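You operate a simulated robot arm through the tools that you are given. There is no shell and no other tool. Be economical: measure what you need, move in short steps, check, and stop when the job is done.

Carry out the task below with a simulated two-armed robot. There is one attempt and no reset: what you move stays moved.

## Task
Pick up the pump oil bottle from the blue bench top with one hand, pass it to the other hand and put it on the low shelf of the blue bench. Set down upright: pump oil bottle.

The check looks at the end state, three seconds after you hand in, the way a careful person would. Anything else that was tipped, shoved, dropped, spilled or broken makes it a failure.

## Robot
Two 7-joint arms with two-finger grippers on one trunk, on a base that drives. Base frame: it is fixed to the floor where the robot stands at the start and does not move with it; the origin is under the middle of the robot, x ahead of it, y to its left, z up; the surface under the hand at the start is at about z = 820. Lengths are in mm, angles in rad, forces in N, time in s.
The left shoulder is at the start at [40, 165, 1130], the right one opposite. With the tool pointing down near the work surface each hand reaches from about 280 to 740 mm from the robot's upright axis, wherever it stands, measured 20 degrees to its own side. Places, roughly: low shelf of the blue bench [700, 400, 300]. Payload 2.45 kg a hand.
The TCP of each hand is the grasp point between the finger pads, 26 mm short of the fingertips. In the tool frame z runs along the fingers and y along their closing line. The gripper opens to 96 mm. The gripper's body begins 69 mm behind the TCP.
Orientation is told as [roll, pitch, yaw] about the base's x, y, z axes, in that order, counted from this pose: with the fingers straight down and closing along the base's y, the tool's x points along the base's -x, its y along +y and its z along -z.

## Interface
- The arms move only by the tool arm_command. It takes "left_rows", "right_rows" or both (then of equal length, played together; a hand with none holds still); each is one flat list of numbers, 7 for each row, row after row: the shift along the base's x, y, z in units of 25 mm (1.0 is 25 mm), then the turn, a rotation vector about the base's x, y, z in units of 8 degrees (1.0 is 8 degrees), then the closure in counts, from 0 (fully open) to 255 (shut). In form: [dx, dy, dz, ax, ay, az, fingers, dx, dy, dz, ax, ay, az, fingers, ...]. A call has 1 to 10 rows; each row shifts and turns the commanded pose from where the row before left it. A call with a number of a shift or a turn outside -1 to 1 is refused whole. Each row takes 0.2 s and may step no farther than 50 mm and 0.15 rad from the row before; otherwise, or with a gripper value out of range, the whole call is refused. A pose out of reach is approached as far as the arm can. The call stops where the force on the tool passes 40 N (or 10 N more than at its start, if that is more) or the arm is blocked; 0.2 s more then pass. Each finger halts on what it meets, pressing with about 27 N; the grip force reading is that of the motor and also rises with nothing between the fingers. The clock runs only during rows and for 0.2 s after the last one: add rows that do not move to give the fingers time. It gives the time, the measured TCP pose, the force on the tool (base axes), the opening and the grip force at its end, in the units of the frame above (readings bear some noise), with the torque about the TCP (base axes, N m) and any sound that the robot's microphone picked up, and new pictures: "pictures" is both (left out), scene, wrist or none (wrist: the cameras of the hands that moved).
- Cameras (640 x 400 px; columns grow to the right, rows downward): "scene" is now at [101.1, 20.9, 1594.2]; the picture's right is [0.23, -0.97, 0.00], its down [-0.83, -0.20, -0.53] and it looks along [0.52, 0.12, -0.85] (base axes); focal length 255 px, centre (320, 200). "left" rides on the left gripper at [82, -3, -98] in its tool frame; the picture's right is [0.04, 1.00, 0.00], its down [-0.73, 0.03, -0.68] and it looks along [-0.68, 0.03, 0.73] (tool axes); focal length 256 px, centre (320, 200). "right" rides on the right gripper at [82, 3, -98] in its tool frame; the picture's right is [-0.04, 1.00, 0.00], its down [-0.73, -0.03, -0.68] and it looks along [-0.68, -0.03, 0.73] (tool axes); focal length 256 px, centre (320, 200). There is no depth. A picture from a camera that has moved, and an enlarged one, comes with that camera's place and axes in the base frame and with its lens.
- lift_body(by): slides the trunk up (or, below 0, down) by that many mm; the arms and the scene camera ride with it, the base frame stays. It gives what a move gives, with no picture.
- base_move(legs): drives the robot by 1 to 6 legs, each [ahead, left, turn to the left] in mm, mm and rad, along the robot's own axes; the way and the turn of a leg run together, so that a leg with both is an arc; at most 1500 mm and 3.142 rad a leg. The arms and the cameras ride along, it lands a little off, and it stops where it bumps. It gives what a move gives, and a new picture of the scene camera.
- aim_head(pan, tilt): turns the head with the scene camera to pan (to the left, within 2.094 rad either way) and tilt (down, from -0.506 to 1.204), counted from straight ahead of the robot. It gives what a move gives, and a new picture of the scene camera.
- enlarge(camera, box): a new picture of the part [left, top, right, bottom] of that camera's present view, enlarged. No time passes.
- sign_off(): hands the job in; it is judged then, once.

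Work in short steps. Places have to be worked out from the pictures, the camera data and where the tool is seen: move nearer, look again, correct. Check each grasp and each placing, and mend what went wrong. You have 120 turns and 260 pictures in all, those below and enlarged ones among them. Open the grippers and draw the arms clear of the work before you hand the job in, unless the task says otherwise; then end with one line.

The tools are called as name(argument=value, ...) on one line, values as JSON. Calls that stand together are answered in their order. arm_command: Moves the arms, as the interface text tells. Its arguments: {"type":"object","properties":{"left_rows":{"type":"array","items":{"type":"number"}},"right_rows":{"type":"array","items":{"type":"number"}},"pictures":{"type":"string","enum":["both","scene","wrist","none"]}},"required":[]} The other tools are called the same way: lift_body (by) slides the trunk up or down; base_move (legs) drives the base; aim_head (pan, tilt) turns the head that bears the scene camera; enlarge (camera, box) takes an enlarged picture of a part of a camera's view; sign_off () hands the job in.

At the start:

```text
clock: 0.0
left_eef_pos: [422.2, 403.1, 1061.1]
left_tcp_rot: [-0.002, 0.001, 0.002]
left_ft_force: [0.6, 0.2, 1.0]
left_moment: [0.02, 0.01, 0.0]
left_width: 96.0
left_grip_force: 0.0
right_eef_pos: [453.1, -5.6, 1119.6]
right_tcp_rot: [0.002, 0.002, -0.001]
right_ft_force: [-0.5, 0.5, 0.1]
right_moment: [-0.02, 0.01, 0.03]
right_width: 95.7
right_grip_force: 0.0
trunk travel left (down, up): [-300.0, 267.0]
robot x, y, heading: [-1.8, -2.0, 0.002]
head pan, tilt: [0.23, 1.009]
```

scene: 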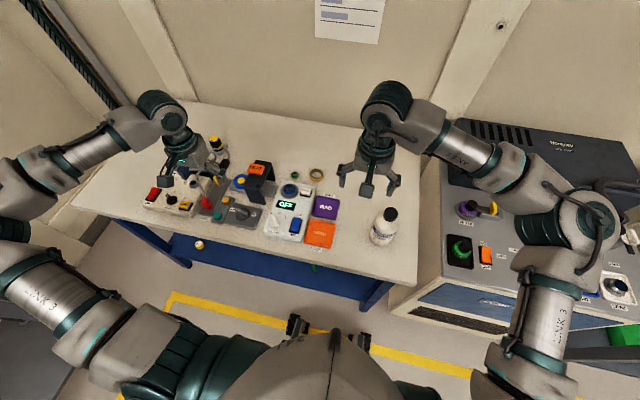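
right: 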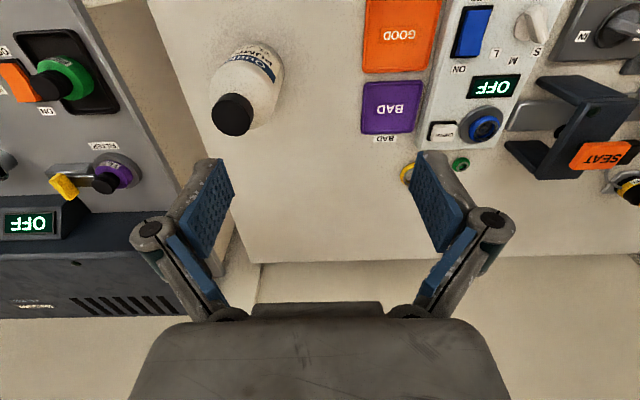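
left: 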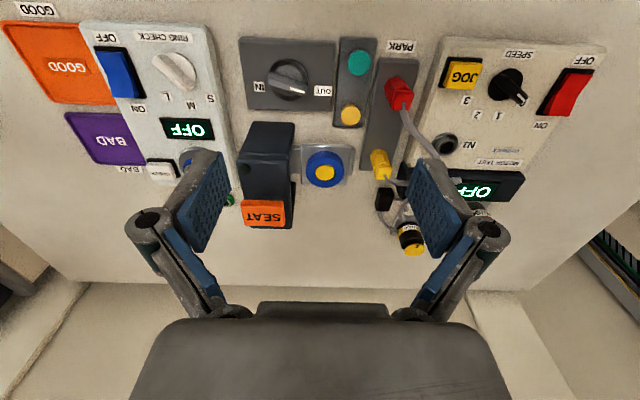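

I first check the white bottle's label and the other bottle-like thing at the bench's back left.

enlarge(camera="right", box=[190, 30, 310, 150])

enlarge(camera="scene", box=[130, 110, 430, 300])

enlarge(camera="left", box=[340, 130, 480, 270])

```text
3.33 times, centred on (250, 90) of right
camera zoom: at [371.5, -3.5, 1218.3], right [0.04, 1.0, 0.0], down [0.73, -0.03, 0.68], along [0.68, -0.03, -0.73], focal length 853 px, centre (553, 567)
```

zoom: 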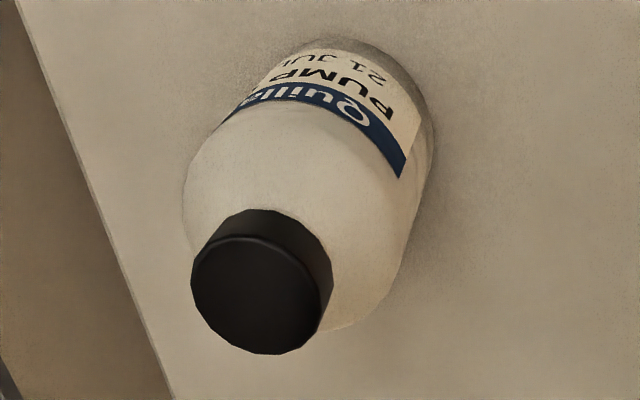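

```text
2.11 times, centred on (280, 205) of scene
camera zoom: at [101.1, 20.9, 1594.2], right [0.23, -0.97, 0.0], down [-0.83, -0.2, -0.53], along [0.52, 0.12, -0.85], focal length 537 px, centre (404, 190)
```

zoom: 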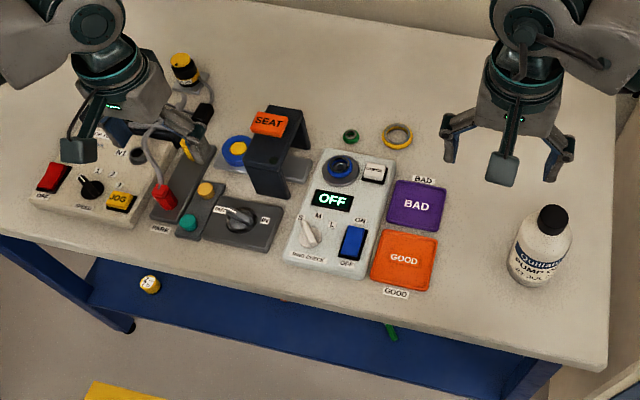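

```text
2.86 times, centred on (410, 200) of left
camera zoom: at [339.6, 400.1, 1159.2], right [-0.04, 1.0, 0.0], down [0.73, 0.03, 0.68], along [0.68, 0.03, -0.73], focal length 731 px, centre (63, 200)
```

zoom: 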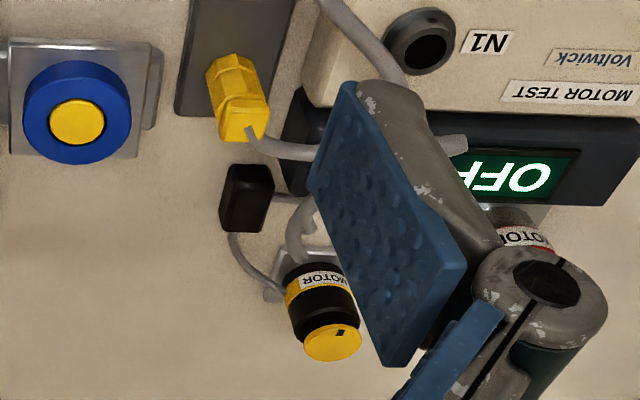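

The white bottle is the pump oil. From both views I judge its cap top at about (471, -88, 1000), about 38 mm wide, with a body about 85 mm wide. I move the right hand above it, staying high.

arm_command(right_rows=[0.18, -0.82, 0, 0, 0, 0, 0, 0.18, -0.82, 0, 0, 0, 0, 0, 0.18, -0.82, 0, 0, 0, 0, 0, 0.18, -0.82, 0, 0, 0, 0, 0])

```text
clock: 1.0
left_eef_pos: [419.3, 400.0, 1064.5]
left_tcp_rot: [0.0, -0.004, 0.003]
left_ft_force: [0.3, -0.3, -1.1]
left_moment: [0.04, 0.02, 0.04]
left_width: 95.8
left_grip_force: 0.0
right_eef_pos: [469.4, -92.1, 1122.0]
right_tcp_rot: [0.004, -0.002, -0.001]
right_ft_force: [0.3, -0.1, -0.1]
right_moment: [-0.02, -0.02, 0.01]
right_width: 96.0
right_grip_force: 0.1
trunk travel left (down, up): [-300.0, 267.0]
robot x, y, heading: [-5.9, -3.2, -0.006]
head pan, tilt: [0.23, 1.009]
camera scene: at [101.4, 17.9, 1594.2], right [0.23, -0.97, 0.0], down [-0.83, -0.19, -0.53], along [0.52, 0.12, -0.85], focal length 255 px, centre (320, 200)
camera right: at [387.7, -89.4, 1219.4], right [0.04, 1.0, 0.0], down [0.73, -0.03, 0.68], along [0.68, -0.03, -0.73], focal length 256 px, centre (320, 200)
```

scene: 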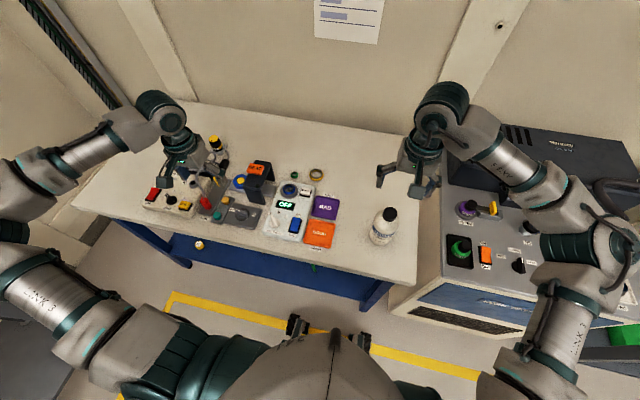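
right: 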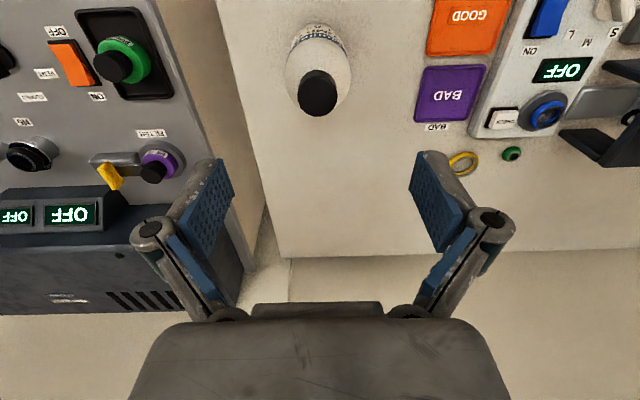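

Triangulating the new view puts the cap top at about (483, -94, 978). I shift forward and come down partway with the tips still above the cap, then look again.

arm_command(right_rows=[0.27, -0.05, -1, 0, 0, 0, 0, 0.27, -0.05, -1, 0, 0, 0, 0, 0, 0, -0.9, 0, 0, 0, 0])

```text
clock: 1.8
left_eef_pos: [418.0, 401.3, 1063.8]
left_tcp_rot: [0.001, -0.003, 0.003]
left_ft_force: [-0.5, -0.1, -0.6]
left_moment: [0.03, -0.02, 0.0]
left_width: 96.0
left_grip_force: 0.1
right_eef_pos: [481.2, -92.9, 1048.8]
right_tcp_rot: [0.004, -0.004, -0.001]
right_ft_force: [-0.4, -0.2, -0.5]
right_moment: [0.02, 0.0, 0.01]
right_width: 95.9
right_grip_force: 0.0
trunk travel left (down, up): [-300.0, 267.0]
robot x, y, heading: [1.0, 1.6, 0.0]
head pan, tilt: [0.23, 1.009]
camera scene: at [101.2, 18.8, 1594.2], right [0.23, -0.97, 0.0], down [-0.83, -0.19, -0.53], along [0.52, 0.12, -0.85], focal length 255 px, centre (320, 200)
camera right: at [399.5, -91.9, 1146.3], right [0.04, 1.0, 0.0], down [0.73, -0.03, 0.68], along [0.68, -0.03, -0.73], focal length 256 px, centre (320, 200)
```

scene: 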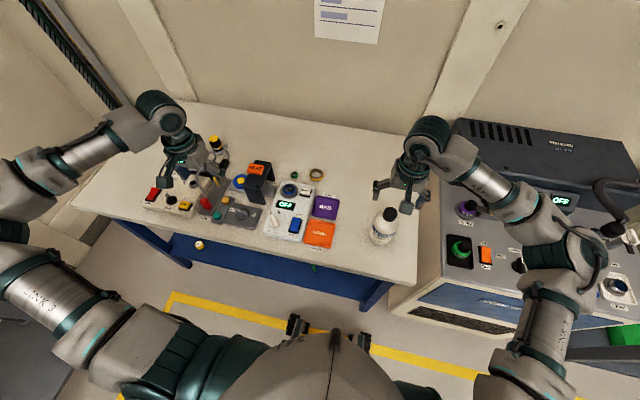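
right: 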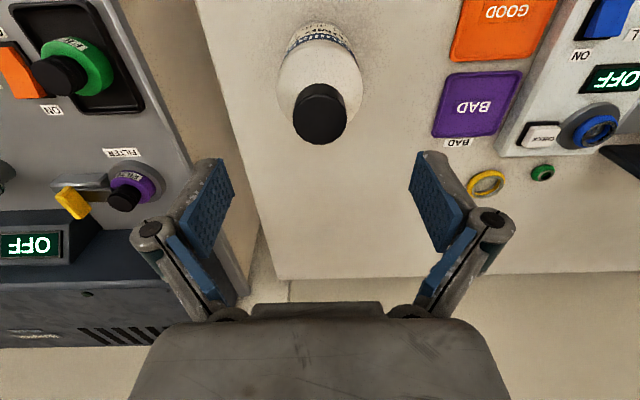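

The cap stays centred between the fingers; new estimate is about (488, -95, 950-975). I go down to about z=1000 and check.

arm_command(right_rows=[0.15, -0.06, -1, 0, 0, 0, 0, 0.15, -0.06, -0.9, 0, 0, 0, 0], pictures="wrist")

```text
clock: 2.4
left_eef_pos: [418.3, 402.1, 1063.0]
left_tcp_rot: [0.001, -0.004, 0.003]
left_ft_force: [-0.5, 0.3, -0.2]
left_moment: [0.02, 0.02, 0.0]
left_width: 95.9
left_grip_force: 0.1
right_eef_pos: [489.1, -96.7, 1001.3]
right_tcp_rot: [0.004, -0.002, -0.002]
right_ft_force: [-0.2, -0.4, -0.4]
right_moment: [0.01, -0.01, -0.02]
right_width: 96.1
right_grip_force: 0.1
trunk travel left (down, up): [-300.0, 267.0]
robot x, y, heading: [1.8, -0.7, -0.004]
head pan, tilt: [0.23, 1.009]
camera right: at [408.2, -93.7, 1099.7], right [0.04, 1.0, 0.0], down [0.73, -0.03, 0.68], along [0.68, -0.03, -0.73], focal length 256 px, centre (320, 200)
```

right: 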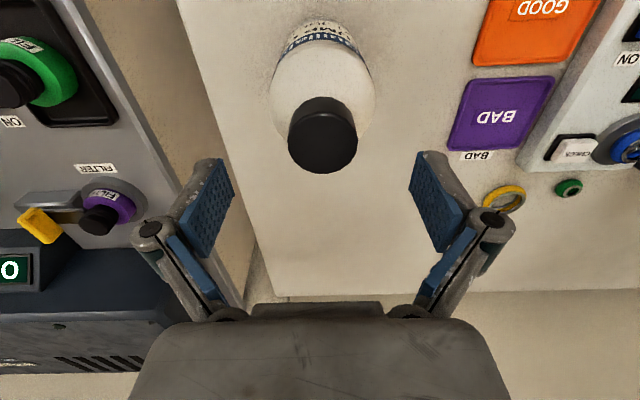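

Cap top now computes to about (483, -94, 972), 40 mm wide. I enlarge the scene view to judge the cap height and the shoulder before choosing the grasp depth.

enlarge(camera="scene", box=[350, 160, 450, 260])

```text
4.00 times, centred on (400, 210) of scene
camera zoom: at [101.7, 18.7, 1594.1], right [0.23, -0.97, 0.0], down [-0.83, -0.19, -0.53], along [0.52, 0.12, -0.85], focal length 1020 px, centre (0, 160)
```

zoom: 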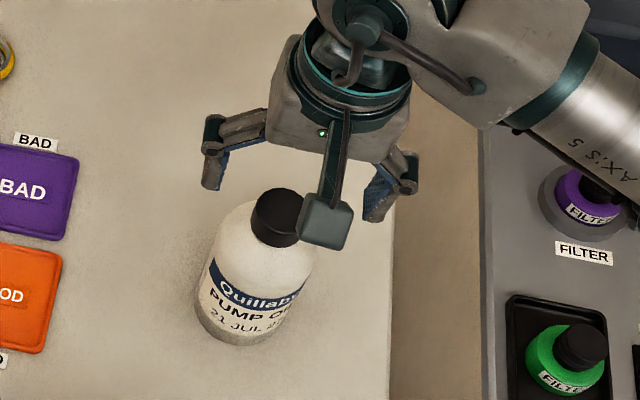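

The cap looks 25 mm tall with a wide round shoulder right below, so I aim the TCP at about (483, -95, 967) and close on the cap.

arm_command(right_rows=[-0.12, 0.05, -0.7, 0, 0, 0, 0, -0.12, 0.03, -0.67, 0, 0, 0, 0, 0, 0, 0, 0, 0, 0, 0], pictures="both")

```text
clock: 3.2
left_eef_pos: [417.6, 401.3, 1063.1]
left_tcp_rot: [-0.001, -0.003, 0.0]
left_ft_force: [0.3, 0.8, 0.1]
left_moment: [0.0, 0.01, 0.01]
left_width: 95.7
left_grip_force: 0.0
right_eef_pos: [482.9, -93.7, 967.6]
right_tcp_rot: [0.005, -0.002, -0.002]
right_ft_force: [1.1, 0.3, 0.0]
right_moment: [0.0, -0.01, -0.01]
right_width: 96.2
right_grip_force: 0.1
trunk travel left (down, up): [-300.0, 267.0]
robot x, y, heading: [6.1, -2.0, -0.0]
head pan, tilt: [0.23, 1.009]
camera scene: at [100.9, 19.1, 1594.2], right [0.23, -0.97, 0.0], down [-0.83, -0.19, -0.53], along [0.52, 0.12, -0.85], focal length 255 px, centre (320, 200)
camera right: at [401.4, -91.9, 1065.8], right [0.04, 1.0, 0.0], down [0.73, -0.03, 0.68], along [0.68, -0.03, -0.73], focal length 256 px, centre (320, 200)
```

scene: 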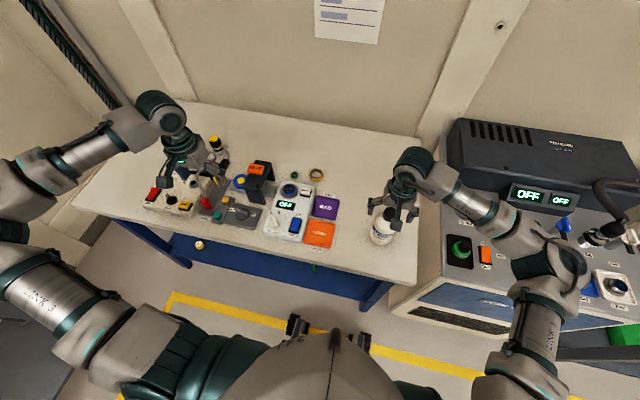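
right: 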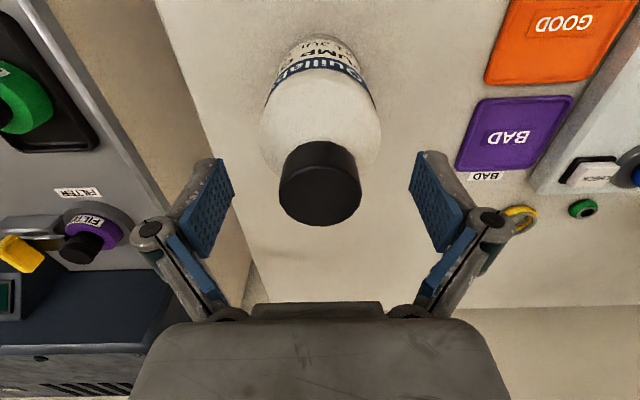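

The cap top sits level with the TCP. I go 9 mm deeper and close.

arm_command(right_rows=[0, 0, -0.36, 0, 0, 0, 0, 0, 0, 0, 0, 0, 0, 120, 0, 0, 0, 0, 0, 0, 255, 0, 0, 0, 0, 0, 0, 255, 0, 0, 0, 0, 0, 0, 255], pictures="both")

```text
clock: 4.4
left_eef_pos: [416.6, 398.8, 1063.8]
left_tcp_rot: [0.001, -0.005, 0.002]
left_ft_force: [-0.2, -0.5, 0.4]
left_moment: [-0.01, 0.03, 0.03]
left_width: 95.8
left_grip_force: 0.1
right_eef_pos: [480.5, -93.8, 963.9]
right_tcp_rot: [0.011, -0.011, -0.003]
right_ft_force: [-5.9, 5.5, 16.6]
right_moment: [-0.09, 1.07, -0.23]
right_width: 37.6
right_grip_force: 27.2
trunk travel left (down, up): [-300.0, 267.0]
robot x, y, heading: [1.7, 2.0, 0.001]
head pan, tilt: [0.23, 1.009]
stopped in row 5 (right hand): the force on the tool passed its limit at 42 N (the readings are from after the stop); the commanded pose is now the measured one
camera scene: at [98.6, 20.9, 1594.2], right [0.23, -0.97, 0.0], down [-0.82, -0.2, -0.53], along [0.52, 0.12, -0.85], focal length 255 px, centre (320, 200)
camera right: at [399.3, -92.3, 1061.4], right [0.04, 1.0, 0.01], down [0.73, -0.04, 0.69], along [0.69, -0.02, -0.73], focal length 256 px, centre (320, 200)
```

scene: 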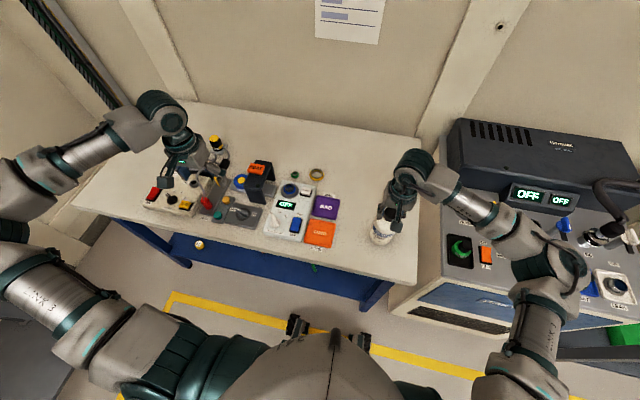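
right: 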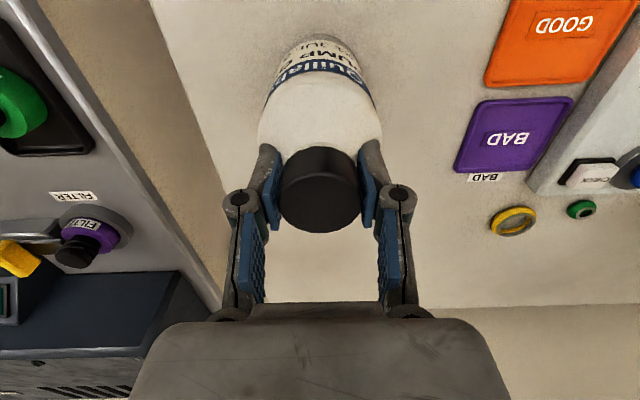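

The fingers hold the cap (37.6 mm, 27 N); the tips press a bit on the shoulder. I lift slightly to relieve that and check the weight.

arm_command(right_rows=[0, 0, 0.2, 0, 0, 0, 255, 0, 0, 0.4, 0, 0, 0, 255, 0, 0, 0.8, 0, 0, 0, 255, 0, 0, 0, 0, 0, 0, 255], pictures="both")

```text
clock: 5.4
left_eef_pos: [417.0, 400.8, 1064.7]
left_tcp_rot: [0.002, -0.004, 0.002]
left_ft_force: [-0.4, -0.5, 0.5]
left_moment: [-0.02, 0.02, 0.03]
left_width: 96.4
left_grip_force: 0.0
right_eef_pos: [482.7, -92.8, 996.5]
right_tcp_rot: [0.006, -0.007, -0.002]
right_ft_force: [0.7, -0.2, -4.8]
right_moment: [0.0, 0.01, 0.02]
right_width: 37.2
right_grip_force: 27.4
trunk travel left (down, up): [-300.0, 267.0]
robot x, y, heading: [-1.6, 1.1, 0.007]
head pan, tilt: [0.23, 1.009]
camera scene: at [102.7, 19.8, 1594.0], right [0.23, -0.97, 0.0], down [-0.83, -0.19, -0.53], along [0.51, 0.12, -0.85], focal length 255 px, centre (320, 200)
camera right: at [400.6, -91.8, 1093.7], right [0.04, 1.0, 0.01], down [0.73, -0.04, 0.68], along [0.68, -0.02, -0.73], focal length 256 px, centre (320, 200)
```

scene: 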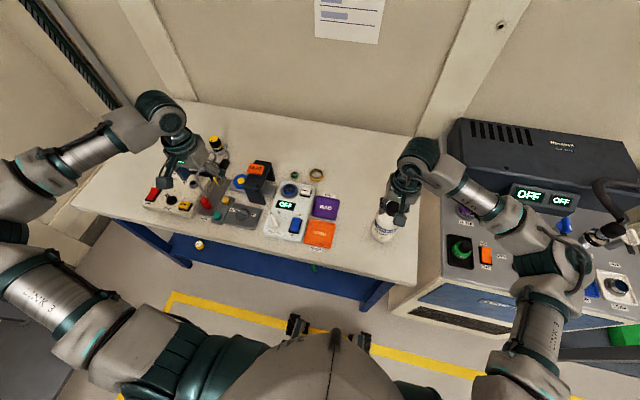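
right: 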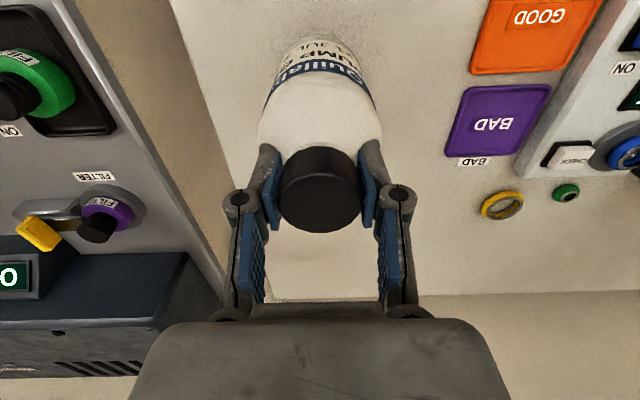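

The bottle is held (about 0.5 kg hanging). I raise it well clear of the bench items, then look behind the robot before backing off.

arm_command(right_rows=[0, 0, 1, 0, 0, 0, 255, 0, 0, 1, 0, 0, 0, 255, 0, 0, 1, 0, 0, 0, 255, 0, 0, 1, 0, 0, 0, 255, -0.5, 0.5, 1, 0, 0, 0, 255], pictures="none")

aim_head(pan=2.09, tilt=0.6)

aim_head(pan=-2.09, tilt=0.6)

```text
clock: 6.6
left_eef_pos: [416.2, 401.2, 1064.0]
left_tcp_rot: [0.002, -0.005, 0.003]
left_ft_force: [0.2, -0.3, 0.2]
left_moment: [-0.01, -0.01, -0.01]
left_width: 96.3
left_grip_force: 0.1
right_eef_pos: [471.2, -79.8, 1122.7]
right_tcp_rot: [0.006, -0.008, -0.002]
right_ft_force: [0.1, 0.4, -4.7]
right_moment: [0.0, -0.02, 0.03]
right_width: 37.0
right_grip_force: 27.0
trunk travel left (down, up): [-300.0, 267.0]
robot x, y, heading: [-3.2, -0.2, -0.002]
head pan, tilt: [0.23, 1.009]
```

```text
clock: 8.5
left_eef_pos: [416.7, 400.0, 1063.7]
left_tcp_rot: [0.001, -0.004, 0.004]
left_ft_force: [0.4, -0.8, -0.4]
left_moment: [0.0, 0.0, 0.02]
left_width: 95.7
left_grip_force: 0.1
right_eef_pos: [471.8, -81.5, 1120.6]
right_tcp_rot: [0.01, -0.008, -0.003]
right_ft_force: [0.1, 0.2, -5.0]
right_moment: [0.02, -0.02, 0.0]
right_width: 37.1
right_grip_force: 26.9
trunk travel left (down, up): [-300.0, 267.0]
robot x, y, heading: [4.5, 1.1, 0.002]
head pan, tilt: [2.089, 0.6]
camera scene: at [-9.1, 80.4, 1627.1], right [0.87, 0.49, 0.0], down [0.28, -0.49, -0.83], along [-0.41, 0.72, -0.56], focal length 255 px, centre (320, 200)
```

scene: 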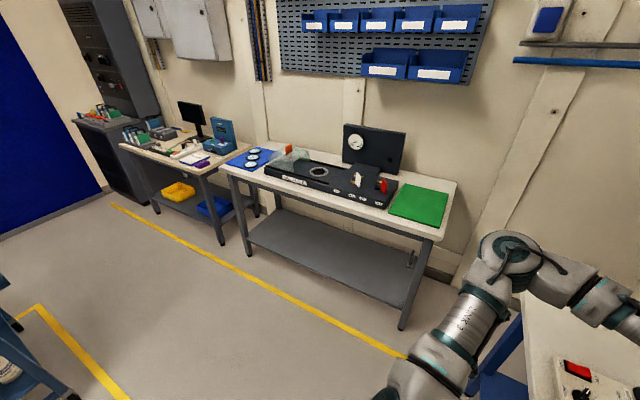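

```text
clock: 11.8
left_eef_pos: [417.4, 399.3, 1065.2]
left_tcp_rot: [0.002, -0.004, 0.002]
left_ft_force: [0.2, 0.3, 0.2]
left_moment: [-0.01, -0.03, -0.03]
left_width: 95.8
left_grip_force: 0.1
right_eef_pos: [470.4, -81.3, 1120.8]
right_tcp_rot: [0.009, -0.008, -0.005]
right_ft_force: [-0.4, 0.4, -5.0]
right_moment: [0.0, 0.01, 0.03]
right_width: 37.5
right_grip_force: 26.8
trunk travel left (down, up): [-300.0, 267.0]
robot x, y, heading: [0.5, 2.6, -0.002]
head pan, tilt: [-2.089, 0.6]
camera scene: at [-9.1, -73.4, 1627.3], right [-0.87, 0.5, 0.0], down [0.28, 0.49, -0.83], along [-0.41, -0.72, -0.56], focal length 255 px, centre (320, 200)
```

scene: 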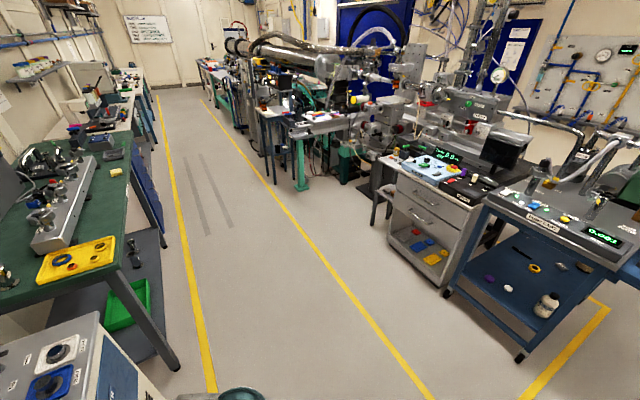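

Behind is clear for over a metre. I back off 450 mm and aim the head forward to see under the bench.

base_move(legs=[[-450, 0, 0]])

aim_head(pan=0.15, tilt=0.85)

```text
clock: 14.6
left_eef_pos: [-29.0, 398.8, 1065.0]
left_tcp_rot: [0.005, -0.003, -0.002]
left_ft_force: [-0.1, 0.2, 0.0]
left_moment: [0.01, 0.03, -0.01]
left_width: 95.8
left_grip_force: 0.1
right_eef_pos: [23.4, -81.5, 1122.1]
right_tcp_rot: [0.01, -0.008, -0.005]
right_ft_force: [0.3, -0.5, -5.0]
right_moment: [0.0, -0.03, -0.02]
right_width: 37.2
right_grip_force: 27.2
trunk travel left (down, up): [-300.0, 267.0]
robot x, y, heading: [-447.2, 0.0, -0.001]
head pan, tilt: [-2.089, 0.6]
camera scene: at [-455.9, -73.0, 1627.3], right [-0.87, 0.5, 0.0], down [0.28, 0.49, -0.83], along [-0.41, -0.72, -0.56], focal length 255 px, centre (320, 200)
```

scene: 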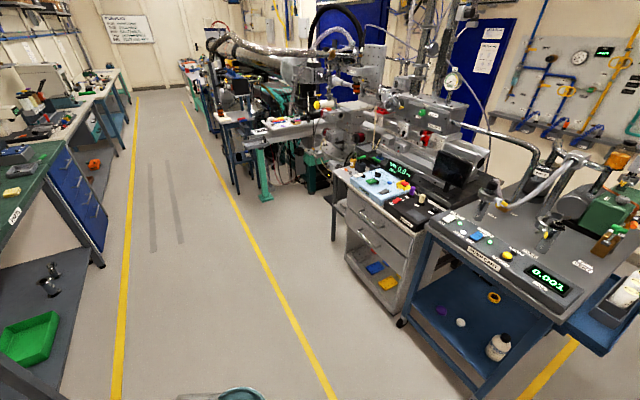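

```text
clock: 16.6
left_eef_pos: [-32.8, 398.5, 1066.8]
left_tcp_rot: [0.003, -0.01, 0.0]
left_ft_force: [-0.3, 1.0, -0.9]
left_moment: [-0.02, 0.01, -0.01]
left_width: 96.1
left_grip_force: 0.1
right_eef_pos: [18.7, -82.2, 1123.6]
right_tcp_rot: [0.008, -0.012, -0.005]
right_ft_force: [0.4, 0.5, -4.4]
right_moment: [0.01, 0.0, -0.05]
right_width: 37.2
right_grip_force: 26.8
trunk travel left (down, up): [-300.0, 267.0]
robot x, y, heading: [-446.8, 1.4, -0.001]
head pan, tilt: [0.15, 0.85]
camera scene: at [-335.4, 15.4, 1605.8], right [0.15, -0.99, 0.0], down [-0.75, -0.11, -0.66], along [0.65, 0.1, -0.75], focal length 255 px, centre (320, 200)
```

scene: 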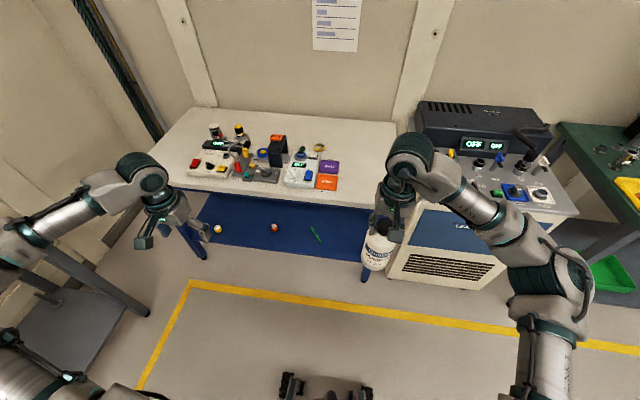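

The shelf holds small items at about y=787, 431 and 181; the gap near (430, 300) looks free. Now I bring the bottle forward and to the middle, and pitch the left hand so its fingers point forward and 35° down for a side grip.

arm_command(right_rows=[0.6, 0.5, 0, 0, 0, 0, 255, 0.6, 0.5, 0, 0, 0, 0, 255, 0.6, 0.5, 0, 0, 0, 0, 255, 0.6, 0.5, 0, 0, 0, 0, 255, 0.6, 0.5, 0, 0, 0, 0, 255, 0.6, 0.5, 0, 0, 0, 0, 255, 0, 0, 0, 0, 0, 0, 255], left_rows=[0, 0, 0, 0, -1, 0, 0, 0, 0, 0, 0, -1, 0, 0, 0, 0, 0, 0, -1, 0, 0, 0, 0, 0, 0, -1, 0, 0, 0, 0, 0, 0, -1, 0, 0, 0, 0, 0, 0, -1, 0, 0, 0, 0, 0, 0, -0.9, 0, 0])

```text
clock: 18.2
left_eef_pos: [-33.3, 399.5, 1067.2]
left_tcp_rot: [0.006, -0.974, -0.002]
left_ft_force: [-0.2, -0.8, 0.3]
left_moment: [0.0, -0.01, 0.02]
left_width: 96.0
left_grip_force: 0.0
right_eef_pos: [109.4, -7.7, 1122.7]
right_tcp_rot: [0.009, -0.012, -0.005]
right_ft_force: [0.3, 0.4, -5.3]
right_moment: [-0.01, -0.05, -0.01]
right_width: 37.3
right_grip_force: 27.2
trunk travel left (down, up): [-300.0, 267.0]
robot x, y, heading: [-447.0, 4.5, -0.001]
head pan, tilt: [0.15, 0.85]
camera scene: at [-336.3, 17.3, 1605.8], right [0.15, -0.99, 0.0], down [-0.75, -0.11, -0.66], along [0.65, 0.1, -0.75], focal length 255 px, centre (320, 200)
camera right: at [26.7, -5.8, 1221.0], right [0.04, 1.0, 0.01], down [0.72, -0.04, 0.69], along [0.69, -0.02, -0.73], focal length 256 px, centre (320, 200)
camera left: at [-160.1, 395.2, 1054.5], right [-0.03, 1.0, -0.03], down [-0.15, 0.03, 0.99], along [0.99, 0.03, 0.15], focal length 256 px, centre (320, 200)
```

scene: 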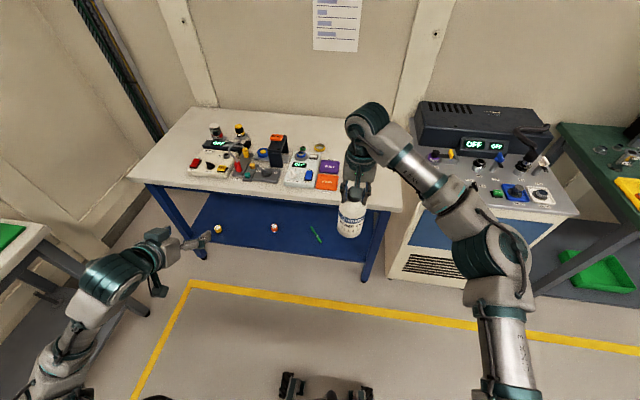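
right: 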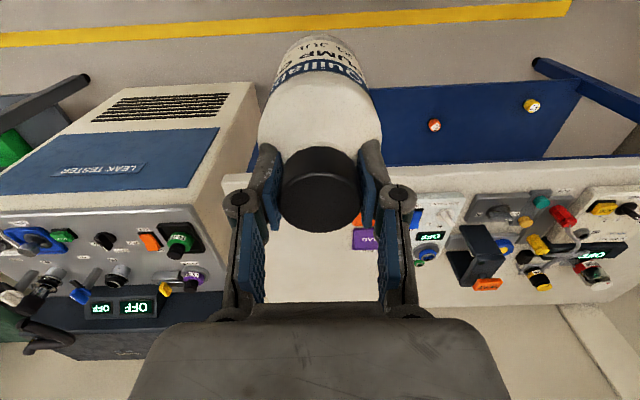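
left: 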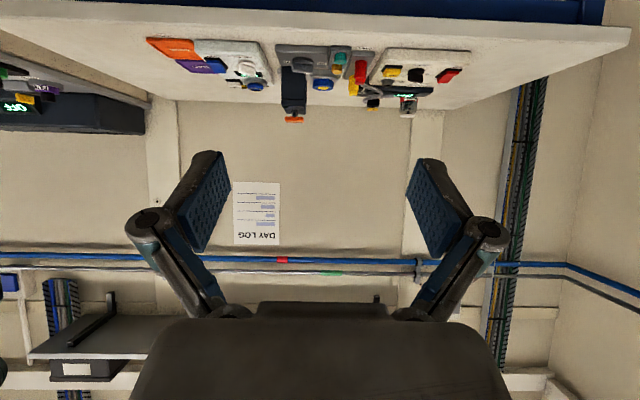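

The left hand pitched fine. I yaw it -35° and bring it toward the bottle's left rear, still ~200 mm off, at body height z≈1037.

arm_command(left_rows=[0, -0.95, -0.12, 0, 0, -0.88, 0, 0, -0.95, -0.12, 0, 0, -0.88, 0, 0, -0.95, -0.12, 0, 0, -0.88, 0, 0.1, -0.95, -0.12, 0, 0, -0.88, 0, 0.1, -0.95, -0.12, 0, 0, -0.86, 0, 0.1, -0.95, -0.12, 0, 0, 0, 0, 0.1, -0.95, -0.12, 0, 0, 0, 0, 0.1, -0.95, -0.12, 0, 0, 0, 0, 0, -0.95, -0.12, 0, 0, 0, 0, 0, 0, 0, 0, 0, 0, 0])

```text
clock: 20.4
left_eef_pos: [-11.2, 184.8, 1040.4]
left_tcp_rot: [0.002, -0.973, -0.613]
left_ft_force: [-0.6, -0.3, -0.3]
left_moment: [-0.02, 0.0, 0.01]
left_width: 96.1
left_grip_force: 0.1
left hand out of reach, approached as far as the arm can: row 9
right_eef_pos: [108.2, -7.1, 1122.9]
right_tcp_rot: [0.009, -0.013, -0.006]
right_ft_force: [0.1, 0.9, -5.1]
right_moment: [-0.03, -0.03, 0.04]
right_width: 37.2
right_grip_force: 27.1
trunk travel left (down, up): [-300.0, 267.0]
robot x, y, heading: [-445.0, 2.8, -0.002]
head pan, tilt: [0.15, 0.85]
camera scene: at [-335.6, 15.4, 1605.8], right [0.15, -0.99, 0.0], down [-0.75, -0.11, -0.66], along [0.65, 0.1, -0.75], focal length 255 px, centre (320, 200)
camera left: at [-118.3, 255.3, 1028.6], right [0.55, 0.83, -0.03], down [-0.11, 0.11, 0.99], along [0.83, -0.54, 0.15], focal length 256 px, centre (320, 200)
```

scene: 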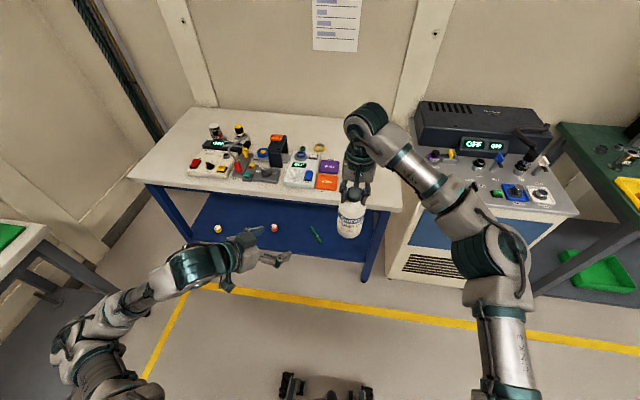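
left: 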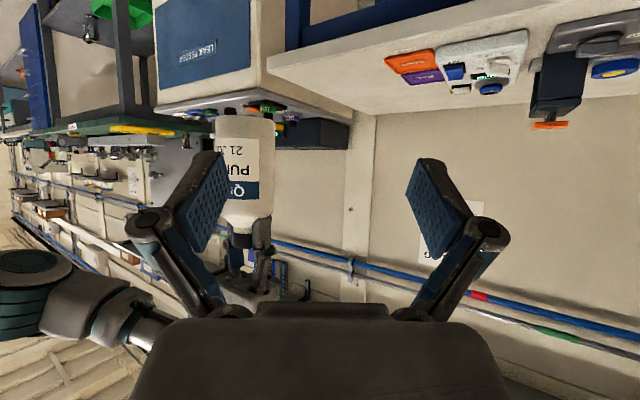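

The left hand hit a wrist limit close to the body, so I bring the bottle to it: forward and left to about (150, 60), while the left goes to a pre-grasp 160 mm short of it.

arm_command(right_rows=[0.27, 0.45, 0, 0, 0, 0, 255, 0.27, 0.45, 0, 0, 0, 0, 255, 0.27, 0.45, 0, 0, 0, 0, 255, 0.27, 0.45, 0, 0, 0, 0, 255, 0.27, 0.45, 0, 0, 0, 0, 255, 0.27, 0.45, 0, 0, 0, 0, 255, 0, 0, 0, 0, 0, 0, 255], left_rows=[0.3, 0, 0, 0, 0, 0, 0, 0.3, 0, 0, 0, 0, 0, 0, 0.3, -0.26, 0, 0, 0, 0, 0, 0.3, -0.26, 0, 0, 0, 0, 0, 0, -0.26, -0.1, 0, 0, 0, 0, 0, -0.26, -0.1, 0, 0, 0, 0, 0, -0.26, 0, 0, 0, 0, 0])

```text
clock: 22.1
left_eef_pos: [17.9, 155.1, 1034.6]
left_tcp_rot: [0.003, -0.972, -0.612]
left_ft_force: [0.1, 0.3, -0.2]
left_moment: [-0.01, 0.0, 0.02]
left_width: 96.1
left_grip_force: 0.1
right_eef_pos: [152.9, 59.9, 1124.6]
right_tcp_rot: [0.009, -0.01, -0.006]
right_ft_force: [0.2, -0.5, -4.7]
right_moment: [-0.04, 0.01, -0.01]
right_width: 37.1
right_grip_force: 27.2
trunk travel left (down, up): [-300.0, 267.0]
robot x, y, heading: [-449.7, 2.0, -0.0]
head pan, tilt: [0.15, 0.85]
camera scene: at [-334.3, 17.7, 1605.6], right [0.15, -0.99, 0.0], down [-0.75, -0.11, -0.66], along [0.65, 0.09, -0.76], focal length 255 px, centre (320, 200)
camera right: at [71.5, 62.1, 1222.2], right [0.04, 1.0, 0.01], down [0.73, -0.04, 0.69], along [0.69, -0.02, -0.73], focal length 256 px, centre (320, 200)
camera left: at [-88.2, 224.8, 1023.1], right [0.55, 0.83, -0.03], down [-0.11, 0.11, 0.99], along [0.83, -0.54, 0.15], focal length 256 px, centre (320, 200)
```

scene: 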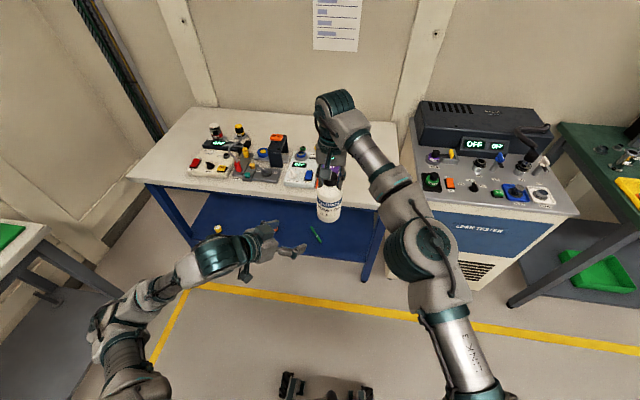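
right: 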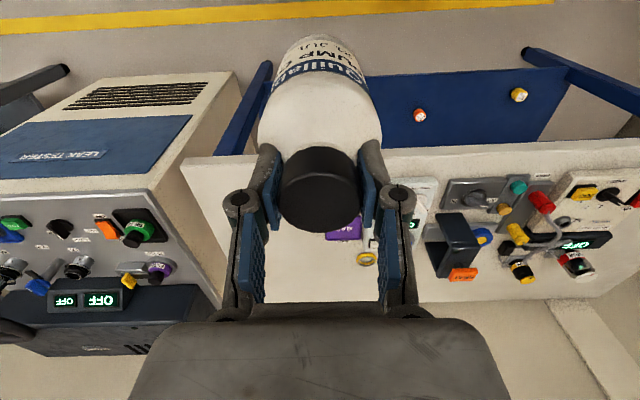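
left: 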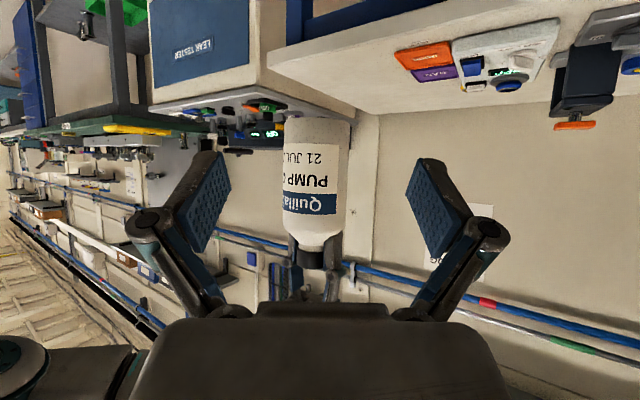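

The bottle is centred between the left fingers, about 77 mm wide. I advance straight along the approach direction, half way first.

arm_command(left_rows=[0.86, -0.6, 0, 0, 0, 0, 0, 0.86, -0.6, 0, 0, 0, 0, 0, 0.86, -0.6, 0, 0, 0, 0, 0, 0, 0, 0, 0, 0, 0, 0])

```text
clock: 23.1
left_eef_pos: [82.4, 108.3, 1033.8]
left_tcp_rot: [0.004, -0.973, -0.613]
left_ft_force: [-0.4, -0.4, 0.4]
left_moment: [0.02, 0.01, 0.01]
left_width: 95.9
left_grip_force: 0.0
right_eef_pos: [153.2, 60.2, 1125.7]
right_tcp_rot: [0.008, -0.011, -0.006]
right_ft_force: [-0.4, 0.4, -5.1]
right_moment: [-0.01, -0.02, 0.0]
right_width: 37.1
right_grip_force: 27.1
trunk travel left (down, up): [-300.0, 267.0]
robot x, y, heading: [-448.8, 0.5, 0.004]
head pan, tilt: [0.15, 0.85]
camera scene: at [-334.3, 16.0, 1605.7], right [0.15, -0.99, 0.0], down [-0.75, -0.11, -0.66], along [0.65, 0.1, -0.75], focal length 255 px, centre (320, 200)
camera left: at [-23.9, 179.0, 1021.5], right [0.55, 0.83, -0.03], down [-0.11, 0.11, 0.99], along [0.83, -0.54, 0.15], focal length 256 px, centre (320, 200)
```

scene: 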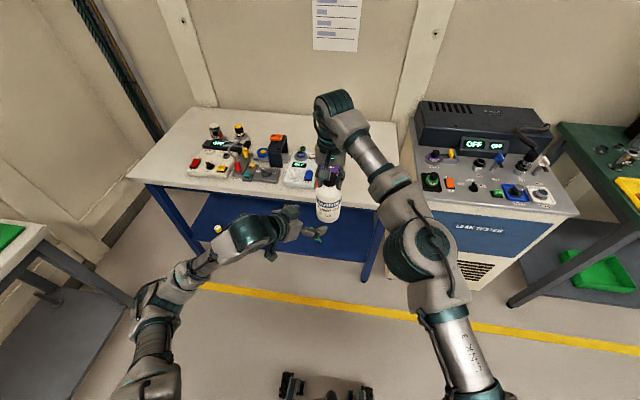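
left: 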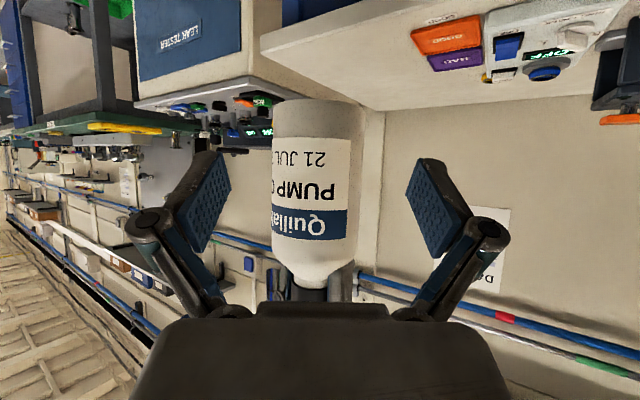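

Still centred with good margin. I advance the remaining ~80 mm.

arm_command(left_rows=[0.86, -0.6, 0, 0, 0, 0, 0, 0.86, -0.6, 0, 0, 0, 0, 0, 0.86, -0.6, 0, 0, 0, 0, 0, 0, 0, 0, 0, 0, 0, 0])

```text
clock: 24.1
left_eef_pos: [147.7, 62.8, 1035.0]
left_tcp_rot: [0.004, -0.972, -0.611]
left_ft_force: [-0.3, 0.9, -0.5]
left_moment: [0.03, 0.01, 0.01]
left_width: 96.0
left_grip_force: 0.1
right_eef_pos: [152.5, 59.6, 1125.0]
right_tcp_rot: [0.009, -0.01, -0.007]
right_ft_force: [-0.8, 0.0, -5.4]
right_moment: [0.02, 0.0, -0.01]
right_width: 36.9
right_grip_force: 27.2
trunk travel left (down, up): [-300.0, 267.0]
robot x, y, heading: [-442.4, 3.4, 0.0]
head pan, tilt: [0.15, 0.85]
camera scene: at [-333.9, 15.2, 1605.7], right [0.15, -0.99, 0.0], down [-0.75, -0.11, -0.66], along [0.65, 0.1, -0.75], focal length 255 px, centre (320, 200)
camera left: at [41.3, 133.6, 1021.5], right [0.55, 0.83, -0.03], down [-0.11, 0.11, 0.99], along [0.83, -0.54, 0.15], focal length 256 px, centre (320, 200)
```

scene: 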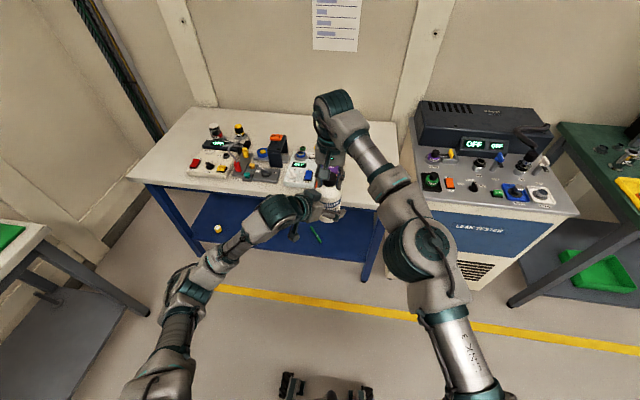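
left: 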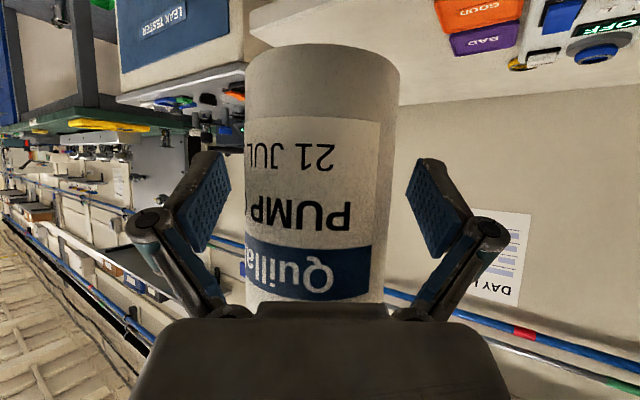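

The left fingers straddle the body. I close the left gripper.

arm_command(left_rows=[0, 0, 0, 0, 0, 0, 40, 0, 0, 0, 0, 0, 0, 120, 0, 0, 0, 0, 0, 0, 255, 0, 0, 0, 0, 0, 0, 255], pictures="wrist")

```text
clock: 25.1
left_eef_pos: [147.3, 62.7, 1033.2]
left_tcp_rot: [0.003, -0.973, -0.612]
left_ft_force: [-4.9, -0.6, 1.4]
left_moment: [0.06, -0.07, 0.08]
left_width: 69.7
left_grip_force: 26.4
right_eef_pos: [153.6, 59.7, 1125.0]
right_tcp_rot: [0.009, -0.012, -0.006]
right_ft_force: [5.4, 0.2, -6.1]
right_moment: [0.02, -0.38, -0.1]
right_width: 36.9
right_grip_force: 26.9
trunk travel left (down, up): [-300.0, 267.0]
robot x, y, heading: [-448.7, 0.9, -0.007]
head pan, tilt: [0.15, 0.85]
camera left: at [41.1, 133.3, 1021.4], right [0.55, 0.83, -0.03], down [-0.11, 0.11, 0.99], along [0.83, -0.54, 0.15], focal length 256 px, centre (320, 200)
```

left: 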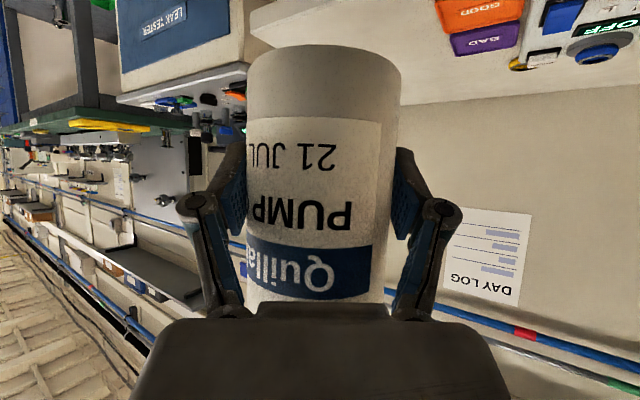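

Left holds the body firmly (69.7 mm, 26 N). I open the right hand only partway to stay clear of the left gripper, then check.

arm_command(right_rows=[0, 0, 0, 0, 0, 0, 120, 0, 0, 0, 0, 0, 0, 110, 0, 0, 0, 0, 0, 0, 110], left_rows=[0, 0, 0, 0, 0, 0, 255, 0, 0, 0, 0, 0, 0, 255, 0, 0, 0, 0, 0, 0, 255], pictures="wrist")

```text
clock: 25.9
left_eef_pos: [147.8, 63.5, 1034.0]
left_tcp_rot: [0.004, -0.973, -0.611]
left_ft_force: [-0.7, 0.0, 1.1]
left_moment: [0.0, 0.02, -0.01]
left_width: 69.4
left_grip_force: 27.2
right_eef_pos: [153.6, 60.9, 1125.7]
right_tcp_rot: [0.01, -0.011, -0.006]
right_ft_force: [0.4, 0.1, 0.2]
right_moment: [0.01, 0.01, 0.02]
right_width: 54.9
right_grip_force: 0.0
trunk travel left (down, up): [-300.0, 267.0]
robot x, y, heading: [-451.2, -0.0, -0.001]
head pan, tilt: [0.15, 0.85]
camera right: at [71.0, 62.1, 1222.2], right [0.04, 1.0, 0.01], down [0.73, -0.04, 0.69], along [0.69, -0.02, -0.73], focal length 256 px, centre (320, 200)
camera left: at [41.2, 133.5, 1021.3], right [0.55, 0.83, -0.03], down [-0.1, 0.11, 0.99], along [0.83, -0.54, 0.15], focal length 256 px, centre (320, 200)
```

right: 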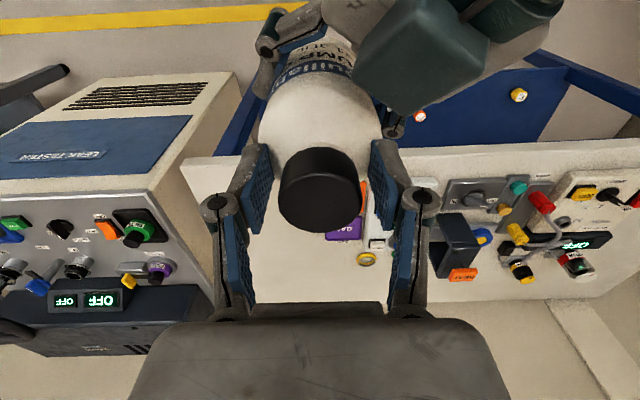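
left: 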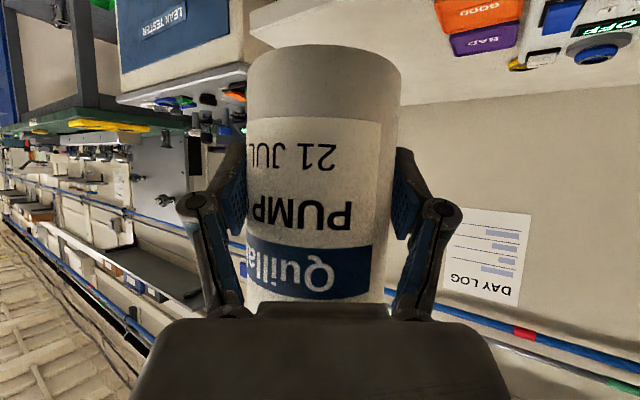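

The cap is free of the right fingers and the left holds. I raise the right hand straight up.

arm_command(right_rows=[0, 0, 0.5, 0, 0, 0, 110, 0, 0, 1, 0, 0, 0, 110, 0, 0, 1, 0, 0, 0, 110, 0, 0, 1, 0, 0, 0, 110, 0, -0.5, 1, 0, 0, 0, 110, 0, -1, 1, 0, 0, 0, 60, 0, -1, 0, 0, 0, 0, 0, 0, -1, 0, 0, 0, 0, 0, 0, -1, 0, 0, 0, 0, 0, 0, -1, 0, 0, 0, 0, 0], pictures="both")

```text
clock: 28.1
left_eef_pos: [148.1, 62.8, 1034.2]
left_tcp_rot: [0.002, -0.972, -0.611]
left_ft_force: [-0.6, 0.3, 0.1]
left_moment: [0.01, 0.0, 0.02]
left_width: 69.8
left_grip_force: 27.1
right_eef_pos: [122.4, -93.1, 1250.5]
right_tcp_rot: [0.008, -0.01, -0.004]
right_ft_force: [-0.7, 0.0, -0.4]
right_moment: [0.02, 0.0, -0.04]
right_width: 95.8
right_grip_force: 0.0
right hand out of reach, approached as far as the arm can: row 2, 4, 5
trunk travel left (down, up): [-300.0, 267.0]
robot x, y, heading: [-449.6, 2.6, -0.004]
head pan, tilt: [0.15, 0.85]
camera scene: at [-333.5, 13.5, 1605.6], right [0.15, -0.99, 0.0], down [-0.75, -0.11, -0.66], along [0.65, 0.1, -0.76], focal length 255 px, centre (320, 200)
camera right: at [40.0, -92.2, 1347.8], right [0.04, 1.0, 0.01], down [0.73, -0.04, 0.69], along [0.69, -0.02, -0.73], focal length 256 px, centre (320, 200)
```

scene: 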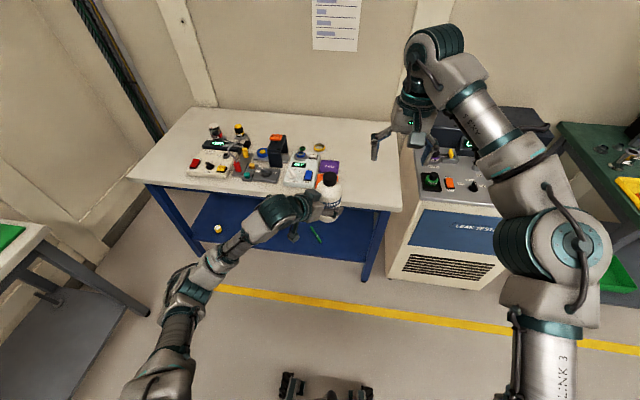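
right: 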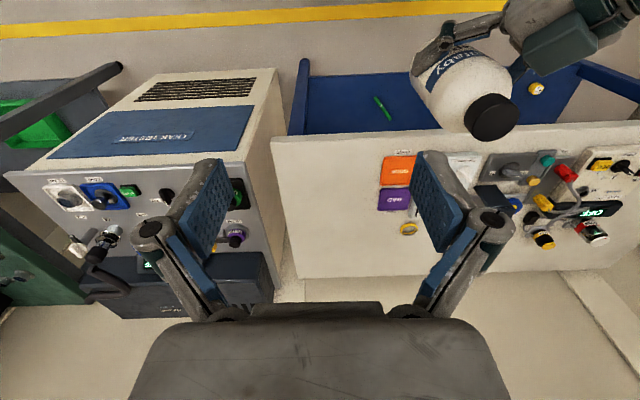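

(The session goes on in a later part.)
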